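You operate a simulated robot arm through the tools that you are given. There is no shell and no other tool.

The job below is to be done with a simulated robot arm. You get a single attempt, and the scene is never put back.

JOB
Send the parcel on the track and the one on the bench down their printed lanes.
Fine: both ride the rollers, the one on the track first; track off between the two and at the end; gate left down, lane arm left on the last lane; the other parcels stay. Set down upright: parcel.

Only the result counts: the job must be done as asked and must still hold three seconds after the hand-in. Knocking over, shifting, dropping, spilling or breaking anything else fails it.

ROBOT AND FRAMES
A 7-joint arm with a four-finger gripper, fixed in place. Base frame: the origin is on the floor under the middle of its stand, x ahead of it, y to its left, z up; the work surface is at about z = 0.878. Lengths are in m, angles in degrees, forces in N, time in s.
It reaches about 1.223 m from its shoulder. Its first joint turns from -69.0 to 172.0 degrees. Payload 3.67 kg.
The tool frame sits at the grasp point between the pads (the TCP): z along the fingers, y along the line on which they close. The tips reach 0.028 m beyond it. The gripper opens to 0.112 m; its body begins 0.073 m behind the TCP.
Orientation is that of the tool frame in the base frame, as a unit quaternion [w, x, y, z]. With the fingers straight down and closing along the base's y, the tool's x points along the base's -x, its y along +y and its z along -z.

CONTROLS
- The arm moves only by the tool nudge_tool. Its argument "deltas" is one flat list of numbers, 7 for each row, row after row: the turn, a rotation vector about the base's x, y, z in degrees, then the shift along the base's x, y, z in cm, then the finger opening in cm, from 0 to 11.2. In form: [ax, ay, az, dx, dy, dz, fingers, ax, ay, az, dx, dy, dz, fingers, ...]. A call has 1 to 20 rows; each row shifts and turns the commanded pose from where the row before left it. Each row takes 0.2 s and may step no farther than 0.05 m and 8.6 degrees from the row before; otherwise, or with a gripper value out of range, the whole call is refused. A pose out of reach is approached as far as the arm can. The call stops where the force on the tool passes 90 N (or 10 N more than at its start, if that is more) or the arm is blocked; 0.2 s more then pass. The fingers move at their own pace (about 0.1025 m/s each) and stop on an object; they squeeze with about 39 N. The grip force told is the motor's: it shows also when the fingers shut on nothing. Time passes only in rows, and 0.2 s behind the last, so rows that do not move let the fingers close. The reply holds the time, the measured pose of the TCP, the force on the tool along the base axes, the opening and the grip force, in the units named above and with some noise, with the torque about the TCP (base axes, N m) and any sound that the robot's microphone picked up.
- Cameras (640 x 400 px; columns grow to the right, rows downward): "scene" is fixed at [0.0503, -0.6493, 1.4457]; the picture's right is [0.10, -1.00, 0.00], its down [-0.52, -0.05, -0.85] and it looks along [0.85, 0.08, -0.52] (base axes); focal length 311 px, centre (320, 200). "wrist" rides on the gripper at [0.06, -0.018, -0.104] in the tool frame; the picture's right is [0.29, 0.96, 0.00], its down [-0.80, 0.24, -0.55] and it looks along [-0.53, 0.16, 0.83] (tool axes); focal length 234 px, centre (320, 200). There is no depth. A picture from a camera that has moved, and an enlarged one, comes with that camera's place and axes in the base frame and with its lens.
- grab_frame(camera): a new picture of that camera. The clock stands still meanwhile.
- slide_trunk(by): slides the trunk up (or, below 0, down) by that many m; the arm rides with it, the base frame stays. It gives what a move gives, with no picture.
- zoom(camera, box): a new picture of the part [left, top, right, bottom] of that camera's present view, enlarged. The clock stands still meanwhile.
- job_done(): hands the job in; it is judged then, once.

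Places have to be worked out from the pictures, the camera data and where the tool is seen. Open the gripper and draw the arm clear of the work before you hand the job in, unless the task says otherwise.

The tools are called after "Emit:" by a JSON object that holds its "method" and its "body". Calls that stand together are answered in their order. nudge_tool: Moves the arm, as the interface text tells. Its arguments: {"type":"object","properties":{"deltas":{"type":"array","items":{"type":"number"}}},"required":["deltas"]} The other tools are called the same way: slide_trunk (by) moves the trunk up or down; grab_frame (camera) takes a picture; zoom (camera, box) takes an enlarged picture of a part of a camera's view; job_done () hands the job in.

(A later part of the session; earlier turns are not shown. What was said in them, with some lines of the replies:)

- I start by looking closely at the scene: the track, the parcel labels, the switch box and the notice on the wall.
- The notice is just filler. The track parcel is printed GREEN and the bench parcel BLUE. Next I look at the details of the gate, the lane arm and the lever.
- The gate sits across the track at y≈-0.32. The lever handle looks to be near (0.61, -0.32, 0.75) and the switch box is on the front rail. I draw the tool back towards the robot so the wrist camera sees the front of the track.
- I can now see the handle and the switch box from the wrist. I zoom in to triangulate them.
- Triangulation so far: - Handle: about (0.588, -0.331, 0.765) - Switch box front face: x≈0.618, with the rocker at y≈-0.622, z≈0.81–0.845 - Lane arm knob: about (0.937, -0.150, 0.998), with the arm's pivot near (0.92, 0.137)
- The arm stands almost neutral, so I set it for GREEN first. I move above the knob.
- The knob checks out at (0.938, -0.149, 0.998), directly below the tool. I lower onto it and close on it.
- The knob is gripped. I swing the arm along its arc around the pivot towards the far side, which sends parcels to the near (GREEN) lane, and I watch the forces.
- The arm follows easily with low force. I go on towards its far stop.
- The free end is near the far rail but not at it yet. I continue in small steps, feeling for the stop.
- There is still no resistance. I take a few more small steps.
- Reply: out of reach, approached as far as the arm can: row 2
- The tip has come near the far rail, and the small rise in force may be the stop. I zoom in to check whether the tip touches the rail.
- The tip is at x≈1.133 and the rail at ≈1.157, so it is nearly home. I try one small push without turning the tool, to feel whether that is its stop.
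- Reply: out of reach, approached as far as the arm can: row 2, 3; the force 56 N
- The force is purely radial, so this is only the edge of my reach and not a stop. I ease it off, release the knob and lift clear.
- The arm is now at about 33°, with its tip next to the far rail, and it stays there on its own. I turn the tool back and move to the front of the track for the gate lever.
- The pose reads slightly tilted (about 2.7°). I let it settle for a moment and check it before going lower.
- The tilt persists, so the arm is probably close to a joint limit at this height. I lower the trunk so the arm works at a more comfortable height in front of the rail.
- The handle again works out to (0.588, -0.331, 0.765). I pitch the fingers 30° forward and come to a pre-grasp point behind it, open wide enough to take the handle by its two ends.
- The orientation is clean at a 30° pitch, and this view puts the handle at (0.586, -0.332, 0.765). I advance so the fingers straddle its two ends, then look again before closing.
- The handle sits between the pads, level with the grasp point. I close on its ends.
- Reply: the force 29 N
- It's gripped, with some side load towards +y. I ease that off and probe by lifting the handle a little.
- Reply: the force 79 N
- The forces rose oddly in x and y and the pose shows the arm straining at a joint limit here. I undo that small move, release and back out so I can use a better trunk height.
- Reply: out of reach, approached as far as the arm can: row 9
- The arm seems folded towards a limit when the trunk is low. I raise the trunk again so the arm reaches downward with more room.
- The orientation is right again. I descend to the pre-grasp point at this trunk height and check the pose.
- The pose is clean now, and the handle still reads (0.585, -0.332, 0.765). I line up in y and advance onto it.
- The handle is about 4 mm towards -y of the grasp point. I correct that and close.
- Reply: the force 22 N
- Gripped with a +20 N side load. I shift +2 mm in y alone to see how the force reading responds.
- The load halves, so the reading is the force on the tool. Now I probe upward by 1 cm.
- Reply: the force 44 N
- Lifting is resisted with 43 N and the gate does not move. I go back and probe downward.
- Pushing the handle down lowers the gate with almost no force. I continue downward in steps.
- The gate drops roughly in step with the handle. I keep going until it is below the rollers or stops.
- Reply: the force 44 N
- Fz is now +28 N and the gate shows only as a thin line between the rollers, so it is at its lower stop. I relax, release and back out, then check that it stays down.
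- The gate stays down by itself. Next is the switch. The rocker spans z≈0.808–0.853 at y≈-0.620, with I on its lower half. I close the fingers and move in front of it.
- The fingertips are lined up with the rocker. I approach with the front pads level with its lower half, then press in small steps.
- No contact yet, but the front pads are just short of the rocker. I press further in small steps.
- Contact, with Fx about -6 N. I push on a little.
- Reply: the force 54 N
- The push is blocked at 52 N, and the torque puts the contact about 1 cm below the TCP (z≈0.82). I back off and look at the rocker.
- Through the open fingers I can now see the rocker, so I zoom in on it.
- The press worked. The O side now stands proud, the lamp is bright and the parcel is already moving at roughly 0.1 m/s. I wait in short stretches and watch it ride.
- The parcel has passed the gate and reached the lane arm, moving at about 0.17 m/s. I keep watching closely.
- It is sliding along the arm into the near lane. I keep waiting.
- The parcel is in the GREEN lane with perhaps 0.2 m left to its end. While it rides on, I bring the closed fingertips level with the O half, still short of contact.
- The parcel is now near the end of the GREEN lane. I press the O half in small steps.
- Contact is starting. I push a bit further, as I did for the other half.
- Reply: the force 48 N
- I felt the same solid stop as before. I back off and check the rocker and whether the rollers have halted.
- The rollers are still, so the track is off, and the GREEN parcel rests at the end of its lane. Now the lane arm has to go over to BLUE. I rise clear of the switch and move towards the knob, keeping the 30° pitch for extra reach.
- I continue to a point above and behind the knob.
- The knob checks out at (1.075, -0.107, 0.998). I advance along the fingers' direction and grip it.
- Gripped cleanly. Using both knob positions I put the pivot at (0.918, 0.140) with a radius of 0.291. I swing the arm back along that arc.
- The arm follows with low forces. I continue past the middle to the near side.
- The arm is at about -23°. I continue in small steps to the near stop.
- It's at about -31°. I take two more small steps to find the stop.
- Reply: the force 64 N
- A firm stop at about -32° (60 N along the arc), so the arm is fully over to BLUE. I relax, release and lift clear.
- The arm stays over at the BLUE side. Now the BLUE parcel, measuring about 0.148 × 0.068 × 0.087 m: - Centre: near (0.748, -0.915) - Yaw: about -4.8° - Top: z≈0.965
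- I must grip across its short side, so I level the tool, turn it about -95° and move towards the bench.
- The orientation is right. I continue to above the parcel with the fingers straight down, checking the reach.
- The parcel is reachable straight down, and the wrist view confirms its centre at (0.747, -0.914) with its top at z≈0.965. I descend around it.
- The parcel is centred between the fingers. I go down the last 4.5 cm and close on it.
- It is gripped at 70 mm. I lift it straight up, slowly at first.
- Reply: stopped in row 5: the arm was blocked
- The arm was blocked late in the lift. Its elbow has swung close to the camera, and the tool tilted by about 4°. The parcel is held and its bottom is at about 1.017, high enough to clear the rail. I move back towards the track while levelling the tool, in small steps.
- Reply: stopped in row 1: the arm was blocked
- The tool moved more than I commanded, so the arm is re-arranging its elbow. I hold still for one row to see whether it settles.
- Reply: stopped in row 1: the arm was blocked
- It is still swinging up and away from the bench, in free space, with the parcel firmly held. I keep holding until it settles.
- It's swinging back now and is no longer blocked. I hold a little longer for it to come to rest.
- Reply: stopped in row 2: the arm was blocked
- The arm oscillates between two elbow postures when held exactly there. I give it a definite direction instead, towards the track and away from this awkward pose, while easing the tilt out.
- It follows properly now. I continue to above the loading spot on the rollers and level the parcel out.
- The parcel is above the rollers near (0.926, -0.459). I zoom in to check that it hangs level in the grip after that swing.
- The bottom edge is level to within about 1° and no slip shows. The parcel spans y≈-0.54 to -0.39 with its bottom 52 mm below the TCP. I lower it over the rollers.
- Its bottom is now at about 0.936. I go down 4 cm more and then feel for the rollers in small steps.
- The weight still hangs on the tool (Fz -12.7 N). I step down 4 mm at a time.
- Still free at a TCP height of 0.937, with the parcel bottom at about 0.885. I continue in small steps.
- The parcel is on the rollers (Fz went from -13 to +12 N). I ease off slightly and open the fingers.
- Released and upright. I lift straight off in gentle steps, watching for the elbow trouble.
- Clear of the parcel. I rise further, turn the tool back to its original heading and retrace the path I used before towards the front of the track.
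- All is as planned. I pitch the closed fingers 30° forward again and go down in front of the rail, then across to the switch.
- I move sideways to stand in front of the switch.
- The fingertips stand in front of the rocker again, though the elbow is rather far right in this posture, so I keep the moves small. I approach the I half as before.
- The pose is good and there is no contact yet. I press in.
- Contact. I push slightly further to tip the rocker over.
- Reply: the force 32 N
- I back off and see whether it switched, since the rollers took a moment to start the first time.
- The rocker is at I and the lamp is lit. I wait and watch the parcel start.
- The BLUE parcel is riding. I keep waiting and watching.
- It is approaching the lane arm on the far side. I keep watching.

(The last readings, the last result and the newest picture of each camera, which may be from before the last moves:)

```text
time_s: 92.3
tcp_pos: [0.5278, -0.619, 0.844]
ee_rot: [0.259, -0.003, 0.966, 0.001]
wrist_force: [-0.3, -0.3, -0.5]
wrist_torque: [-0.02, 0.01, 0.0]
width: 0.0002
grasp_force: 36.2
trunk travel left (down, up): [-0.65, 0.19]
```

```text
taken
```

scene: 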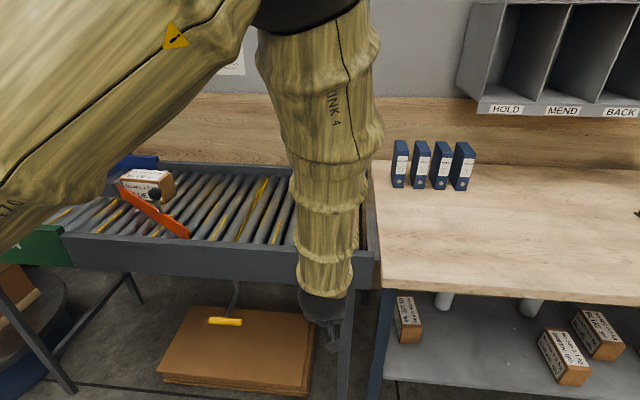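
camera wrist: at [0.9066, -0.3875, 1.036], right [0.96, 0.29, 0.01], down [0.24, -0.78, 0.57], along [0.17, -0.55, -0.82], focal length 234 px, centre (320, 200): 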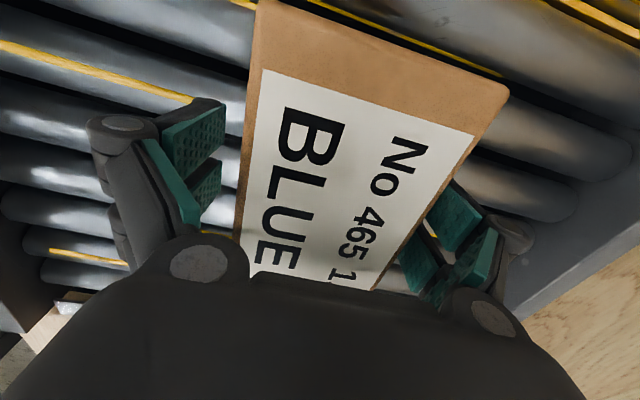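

It has reached the arm's inner end and is turning into the BLUE lane. I wait another second.

Emit:
{"method": "nudge_tool", "body": {"deltas": [0, 0, 0, 0, 0, 0, 0, 0, 0, 0, 0, 0, 0, 0, 0, 0, 0, 0, 0, 0, 0, 0, 0, 0, 0, 0, 0, 0]}}

Emit:
{"method": "zoom", "body": {"camera": "scene", "box": [60, 130, 310, 260]}}

```text
time_s: 93.3
tcp_pos: [0.5274, -0.6185, 0.8439]
ee_rot: [0.259, -0.003, 0.966, 0.0]
wrist_force: [1.4, 0.5, 0.5]
wrist_torque: [0.04, -0.04, -0.07]
width: 0.0
grasp_force: 36.0
trunk travel left (down, up): [-0.65, 0.19]
```

```text
2.56 times, centred on (185, 195) of scene
camera zoom: at [0.0503, -0.6493, 1.4457], right [0.1, -1.0, 0.0], down [-0.52, -0.05, -0.85], along [0.85, 0.08, -0.52], focal length 796 px, centre (666, 213)
```

zoom: 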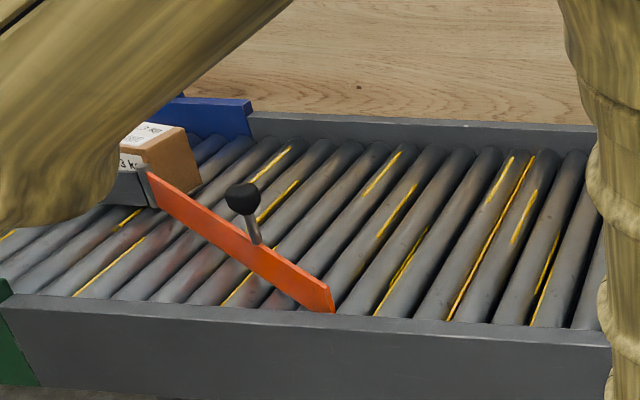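

It is inside the BLUE lane beyond the pivot. While it rides to the end, I bring the fingertips level with the O half, short of contact.

Emit:
{"method": "nudge_tool", "body": {"deltas": [0, 0, 0, 1.0, -0.1, 0.7, 0, 0, 0, 0, 1.0, -0.1, 0.7, 0, 0, 0, 0, 0.8, 0, 0, 0, 0, 0, 0, 0, 0, 0, 0, 0, 0, 0, 0, 0, 0, 0, 0, 0, 0, 0, 0, 0, 0]}}

Emit:
{"method": "grab_frame", "body": {"camera": "scene"}}

Emit:
{"method": "zoom", "body": {"camera": "scene", "box": [60, 130, 310, 260]}}

```text
time_s: 94.7
tcp_pos: [0.5537, -0.6202, 0.8571]
ee_rot: [0.259, -0.002, 0.966, 0.0]
wrist_force: [0.8, 0.4, -0.4]
wrist_torque: [-0.02, -0.02, 0.03]
width: 0.0
grasp_force: 36.0
trunk travel left (down, up): [-0.65, 0.19]
```

```text
taken
```

scene: 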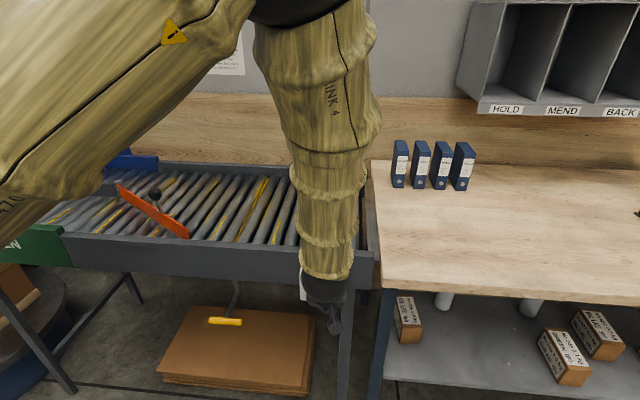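

```text
2.56 times, centred on (185, 195) of scene
camera zoom: at [0.0503, -0.6493, 1.4457], right [0.1, -1.0, 0.0], down [-0.52, -0.05, -0.85], along [0.85, 0.08, -0.52], focal length 796 px, centre (666, 213)
```

zoom: 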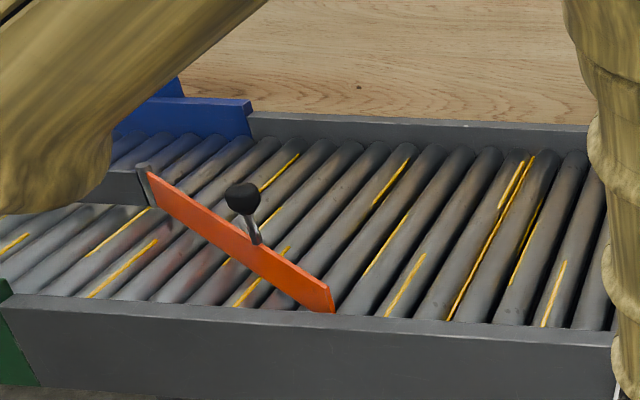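

The parcel is now out of sight behind the upper arm, and at its speed it should reach the lane end at about t=95.5. I wait another second, then press O.

Emit:
{"method": "nudge_tool", "body": {"deltas": [0, 0, 0, 0, 0, 0, 0, 0, 0, 0, 0, 0, 0, 0, 0, 0, 0, 0, 0, 0, 0, 0, 0, 0, 0, 0, 0, 0, 0, 0, 0, 0.7, 0, 0.1, 0, 0, 0, 0, 0.6, 0, 0, 0, 0, 0, 0, 0.4, 0, 0, 0]}}

```text
time_s: 96.3
tcp_pos: [0.5731, -0.621, 0.8579]
ee_rot: [0.259, -0.001, 0.966, -0.001]
wrist_force: [0.8, 0.6, 0.2]
wrist_torque: [0.0, 0.01, 0.02]
width: 0.0
grasp_force: 35.7
trunk travel left (down, up): [-0.65, 0.19]
```

I'm at the edge of contact, so I press further in.

Emit:
{"method": "nudge_tool", "body": {"deltas": [0, 0, 0, 0.3, 0, 0, 0, 0, 0, 0, 0.3, 0, 0, 0]}}

Emit:
{"method": "zoom", "body": {"camera": "scene", "box": [60, 130, 310, 260]}}

```text
time_s: 96.9
tcp_pos: [0.5732, -0.6203, 0.8582]
ee_rot: [0.257, -0.001, 0.966, 0.0]
wrist_force: [-20.4, 2.7, 1.5]
wrist_torque: [0.03, 0.14, 0.1]
width: 0.006
grasp_force: 35.7
trunk travel left (down, up): [-0.65, 0.19]
```

```text
2.56 times, centred on (185, 195) of scene
camera zoom: at [0.0503, -0.6493, 1.4457], right [0.1, -1.0, 0.0], down [-0.52, -0.05, -0.85], along [0.85, 0.08, -0.52], focal length 796 px, centre (666, 213)
```

zoom: 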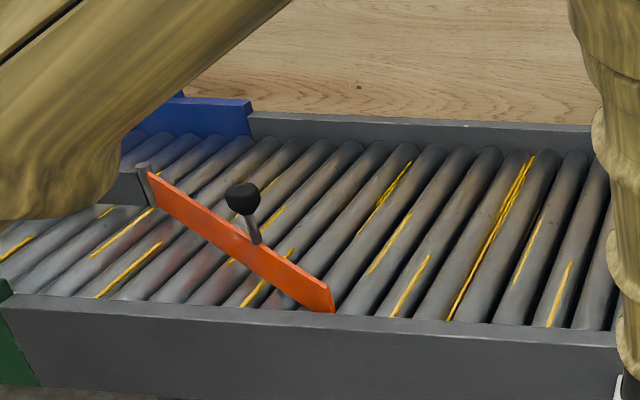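

That gives the same feel as before at 20 N. I add a small push to be sure, then back off and look at the rocker and the rollers.

Emit:
{"method": "nudge_tool", "body": {"deltas": [0, 0, 0, 0.2, 0, 0, 0, 0, 0, 0, -2.5, 0, 0, 0, 0, 0, 0, -2.5, 0, 0, 3]}}

Emit:
{"method": "zoom", "body": {"camera": "wrist", "box": [260, 170, 380, 280]}}

Emit:
{"method": "zoom", "body": {"camera": "scene", "box": [60, 130, 310, 260]}}

Emit:
{"method": "nudge_tool", "body": {"deltas": [0, 0, 0, 0, 0, 0, 3, 0, 0, 0, 0, 0, 0, 3]}}

Emit:
{"method": "zoom", "body": {"camera": "scene", "box": [60, 130, 310, 260]}}

```text
time_s: 97.7
tcp_pos: [0.5289, -0.6212, 0.8578]
ee_rot: [0.259, -0.002, 0.966, 0.0]
wrist_force: [-0.2, -0.6, -0.5]
wrist_torque: [0.0, 0.01, -0.01]
width: 0.0301
grasp_force: 0.0
trunk travel left (down, up): [-0.65, 0.19]
```

```text
3.64 times, centred on (320, 225) of wrist
camera zoom: at [0.4248, -0.6401, 0.918], right [-0.25, 0.96, -0.15], down [0.41, 0.24, 0.88], along [0.88, 0.16, -0.46], focal length 852 px, centre (320, 109)
```

zoom: 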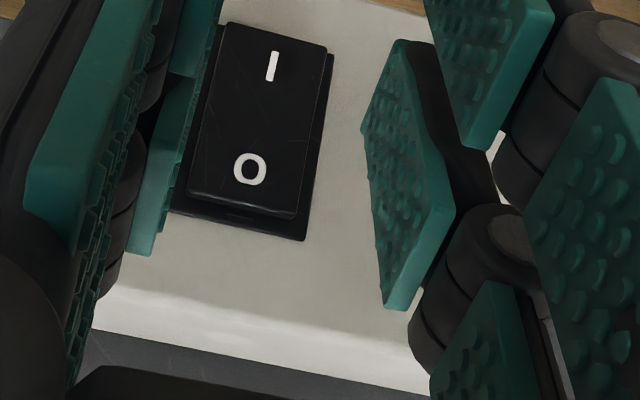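

```text
2.56 times, centred on (185, 195) of scene
camera zoom: at [0.0503, -0.6493, 1.4457], right [0.1, -1.0, 0.0], down [-0.52, -0.05, -0.85], along [0.85, 0.08, -0.52], focal length 796 px, centre (666, 213)
```

zoom: 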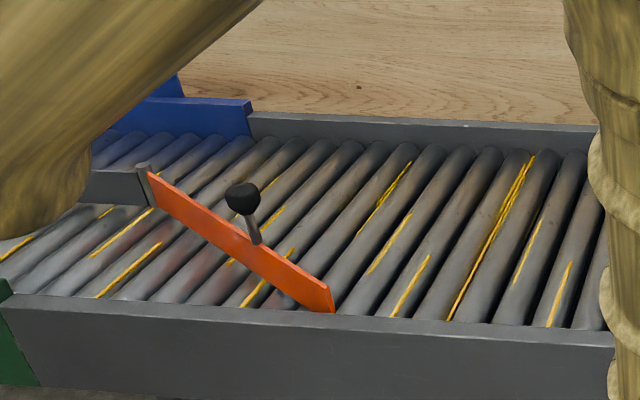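

```text
time_s: 98.3
tcp_pos: [0.5298, -0.6212, 0.8569]
ee_rot: [0.258, -0.002, 0.966, 0.0]
wrist_force: [0.6, -0.6, -0.2]
wrist_torque: [0.0, 0.01, 0.04]
width: 0.0303
grasp_force: 0.0
trunk travel left (down, up): [-0.65, 0.19]
```

```text
2.56 times, centred on (185, 195) of scene
camera zoom: at [0.0503, -0.6493, 1.4457], right [0.1, -1.0, 0.0], down [-0.52, -0.05, -0.85], along [0.85, 0.08, -0.52], focal length 796 px, centre (666, 213)
```

zoom: 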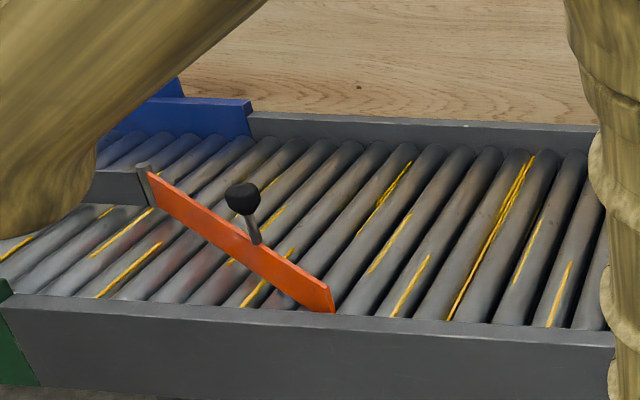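

The track is off and the rollers are still. I withdraw the arm along the way I came and then check both lanes.

Emit:
{"method": "nudge_tool", "body": {"deltas": [0, 0, 0, -1.0, 3, 0.5, 3, 0, 0, 0, -0.3, 4.8, 0.5, 3, 0, 0, 0, 0.4, 4.8, 0.4, 3, 0, 0, 0, 0.4, 4.8, 0, 3, 0, 0, 0, 0.4, 4.8, 0, 3, 0, 0, 0, 0.4, 4.8, 0, 3, 0, 0, 0, 0, 2.0, 0, 5]}}

Emit:
{"method": "grab_frame", "body": {"camera": "scene"}}

```text
time_s: 99.9
tcp_pos: [0.5314, -0.3303, 0.8709]
ee_rot: [0.259, -0.002, 0.966, 0.0]
wrist_force: [0.4, 0.3, -0.4]
wrist_torque: [-0.01, 0.01, -0.01]
width: 0.0499
grasp_force: 0.1
trunk travel left (down, up): [-0.65, 0.19]
```

```text
taken
```

scene: 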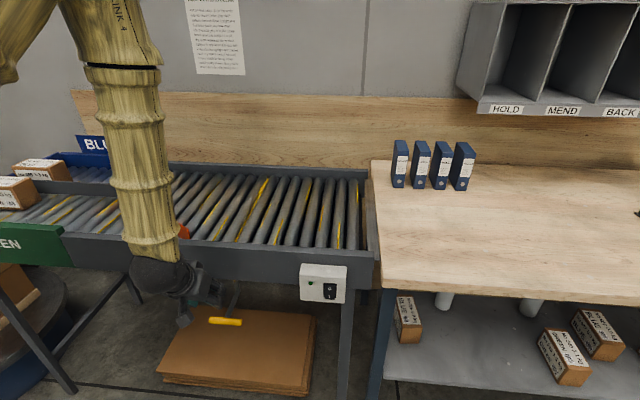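

Both parcels are at the far end, BLUE in the far lane and GREEN in the near lane. I raise the arm clear and level the tool.

Emit:
{"method": "nudge_tool", "body": {"deltas": [0, 0, 0, 0.5, 0, 4.3, 8, 0, 0, 0, 0.5, 0, 4.3, 8, 0, 0, 0, 0.5, 0, 4.3, 11.2, 0, 0, 0, 0.8, 0, 4.3, 11.2, 0, 7.5, 0, 3.4, 0.3, 2.4, 11.2, 0, 7.5, 0, 3.4, 0.3, 2.4, 11.2, 0, 7.5, 0, 3.4, 0.3, 2.4, 11.2, 0, 7.5, 0, 3.4, 0.3, 2.4, 11.2, 0, 0, 0, 3.5, 0.8, 0, 11.2, 0, 0, 0, 3.5, 0.8, 0, 11.2, 0, 0, 0, 3.5, 0.8, 0, 11.2, 0, 0, 0, 3.5, 0.8, 0, 11.2, 0, 0, 0, 0, 0, 0, 11.2]}}

Emit:
{"method": "grab_frame", "body": {"camera": "scene"}}

Emit:
{"method": "grab_frame", "body": {"camera": "wrist"}}

```text
time_s: 102.7
tcp_pos: [0.8317, -0.2846, 1.1414]
ee_rot: [0.0, -0.003, 1.0, 0.001]
wrist_force: [-0.7, 0.4, 0.2]
wrist_torque: [0.0, -0.03, -0.02]
width: 0.1119
grasp_force: 0.1
trunk travel left (down, up): [-0.65, 0.19]
```

```text
taken
```

scene: 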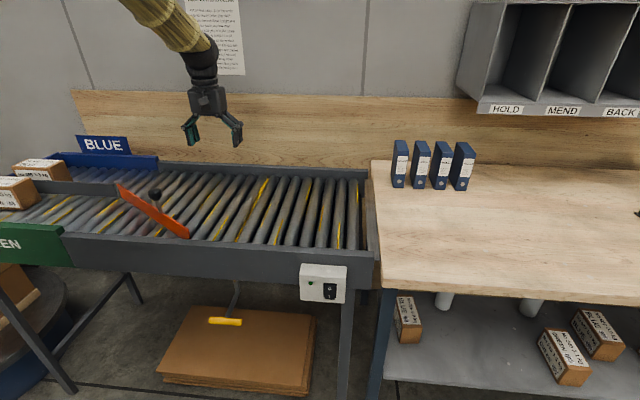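

```text
taken
camera wrist: at [0.7711, -0.3034, 1.2466], right [-0.29, 0.96, 0.0], down [0.8, 0.24, 0.55], along [0.53, 0.16, -0.83], focal length 234 px, centre (320, 200)
```

wrist: 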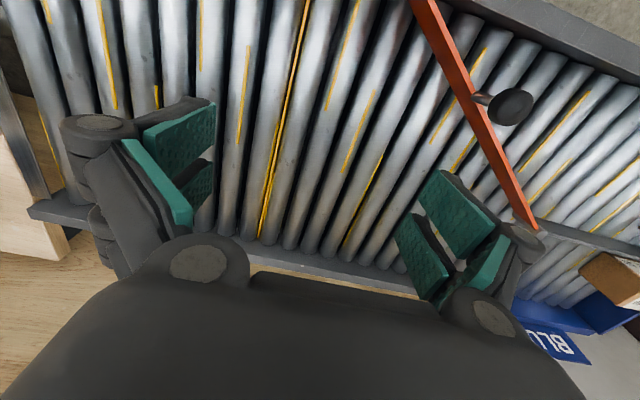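

I check every end condition by zooming in: lanes, switch, gate, lane arm and the other parcels.

Emit:
{"method": "zoom", "body": {"camera": "scene", "box": [0, 120, 200, 260]}}

Emit:
{"method": "zoom", "body": {"camera": "scene", "box": [280, 250, 380, 320]}}

Emit:
{"method": "zoom", "body": {"camera": "scene", "box": [180, 150, 300, 250]}}

Emit:
{"method": "zoom", "body": {"camera": "wrist", "box": [440, 180, 640, 370]}}

Emit:
{"method": "zoom", "body": {"camera": "scene", "box": [370, 280, 640, 400]}}

```text
2.86 times, centred on (100, 190) of scene
camera zoom: at [0.0503, -0.6493, 1.4457], right [0.1, -1.0, 0.0], down [-0.52, -0.05, -0.85], along [0.85, 0.08, -0.52], focal length 889 px, centre (949, 229)
```

zoom: 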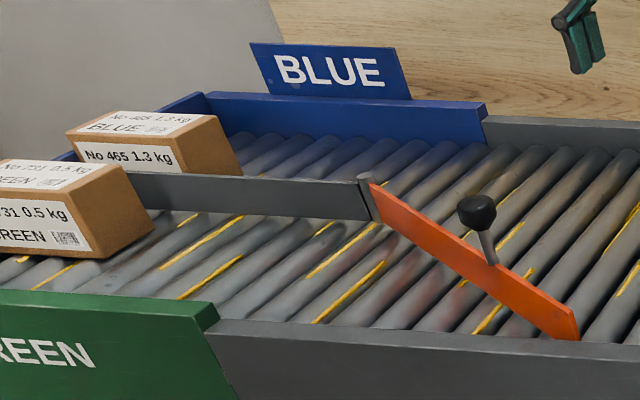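

```text
5.71 times, centred on (330, 285) of scene
camera zoom: at [0.0503, -0.6493, 1.4457], right [0.1, -1.0, 0.0], down [-0.52, -0.05, -0.85], along [0.85, 0.08, -0.52], focal length 1778 px, centre (263, -286)
```

zoom: 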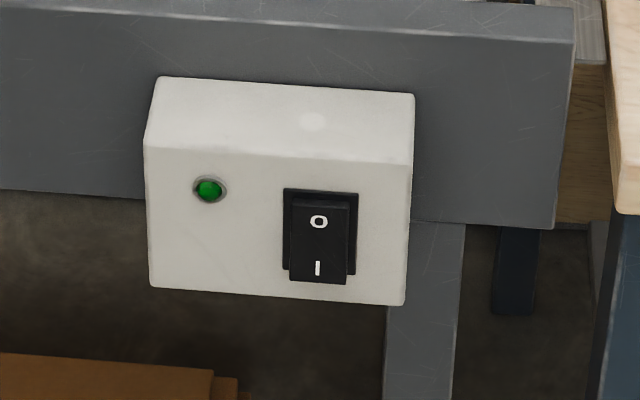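

```text
4.00 times, centred on (240, 200) of scene
camera zoom: at [0.0503, -0.6493, 1.4457], right [0.1, -1.0, 0.0], down [-0.52, -0.05, -0.85], along [0.85, 0.08, -0.52], focal length 1244 px, centre (640, 200)
```

zoom: 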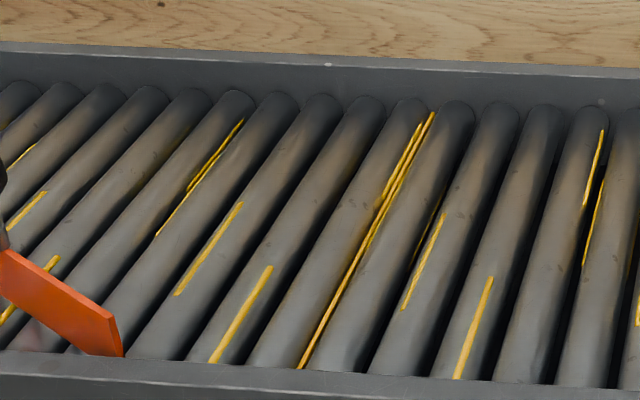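

```text
2.11 times, centred on (540, 275) of wrist
camera zoom: at [0.7711, -0.3034, 1.2466], right [-0.29, 0.96, 0.0], down [0.8, 0.24, 0.55], along [0.53, 0.16, -0.83], focal length 493 px, centre (-143, 42)
```

zoom: 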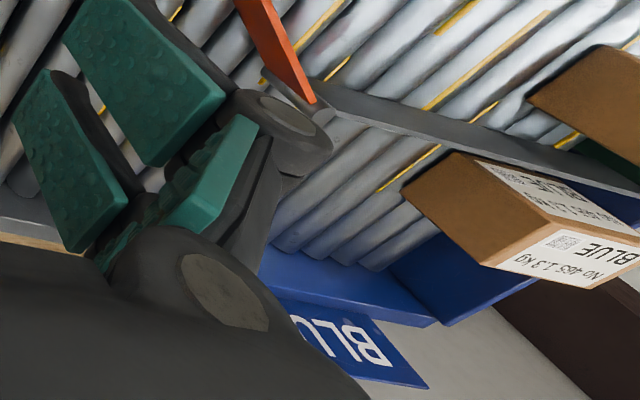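

```text
2.37 times, centred on (505, 340) of scene
camera zoom: at [0.0503, -0.6493, 1.4457], right [0.1, -1.0, 0.0], down [-0.52, -0.05, -0.85], along [0.85, 0.08, -0.52], focal length 738 px, centre (-118, -132)
```

zoom: 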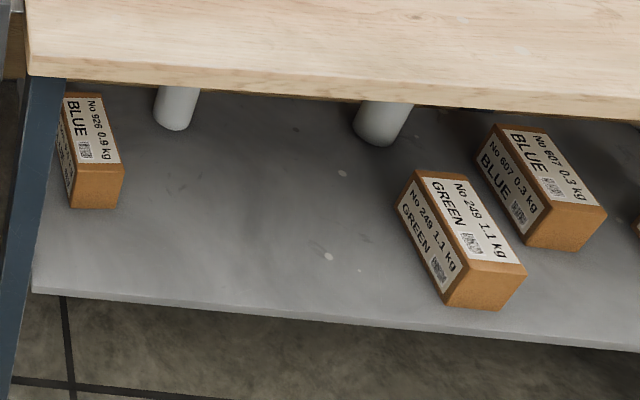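

All the end conditions hold:
- GREEN and BLUE parcels are upright at the ends of their printed lanes.
- The rocker is at O, the lamp is dim and the rollers are still.
- The gate is down between the rollers.
- The lane arm is on the BLUE side, at its stop.
- The shelf parcels and files have not moved.

The gripper is open and clear above the track, so I hand the job in.

Emit:
{"method": "job_done", "body": {}}

```text
The job is handed in.
```

Both parcels went down their printed lanes, and I've handed the job in. My last pictures show both upright at the ends of their lanes.

- **GREEN parcel (No 731, on the track):** It went first. I set the lane arm to GREEN, lowered the gate, and ran the track until the parcel reached the end of its lane. Then I switched the track off.
- **BLUE parcel (No 465, on the bench):** With the track off, I swung the lane arm to its BLUE stop and set the parcel upright on the rollers. I then ran the track again until the parcel reached the end of its lane.
- **How it was left:** The track is off, the gate is down and the lane arm is on BLUE. The shelf parcels and files are where they were, and the gripper is open and clear above the track.

**Arm trouble:** While I was lifting the BLUE parcel off the bench, the arm hit a limit and swung the parcel up and sideways on its own for about two seconds. The grip held, and the pictures show nothing else disturbed.
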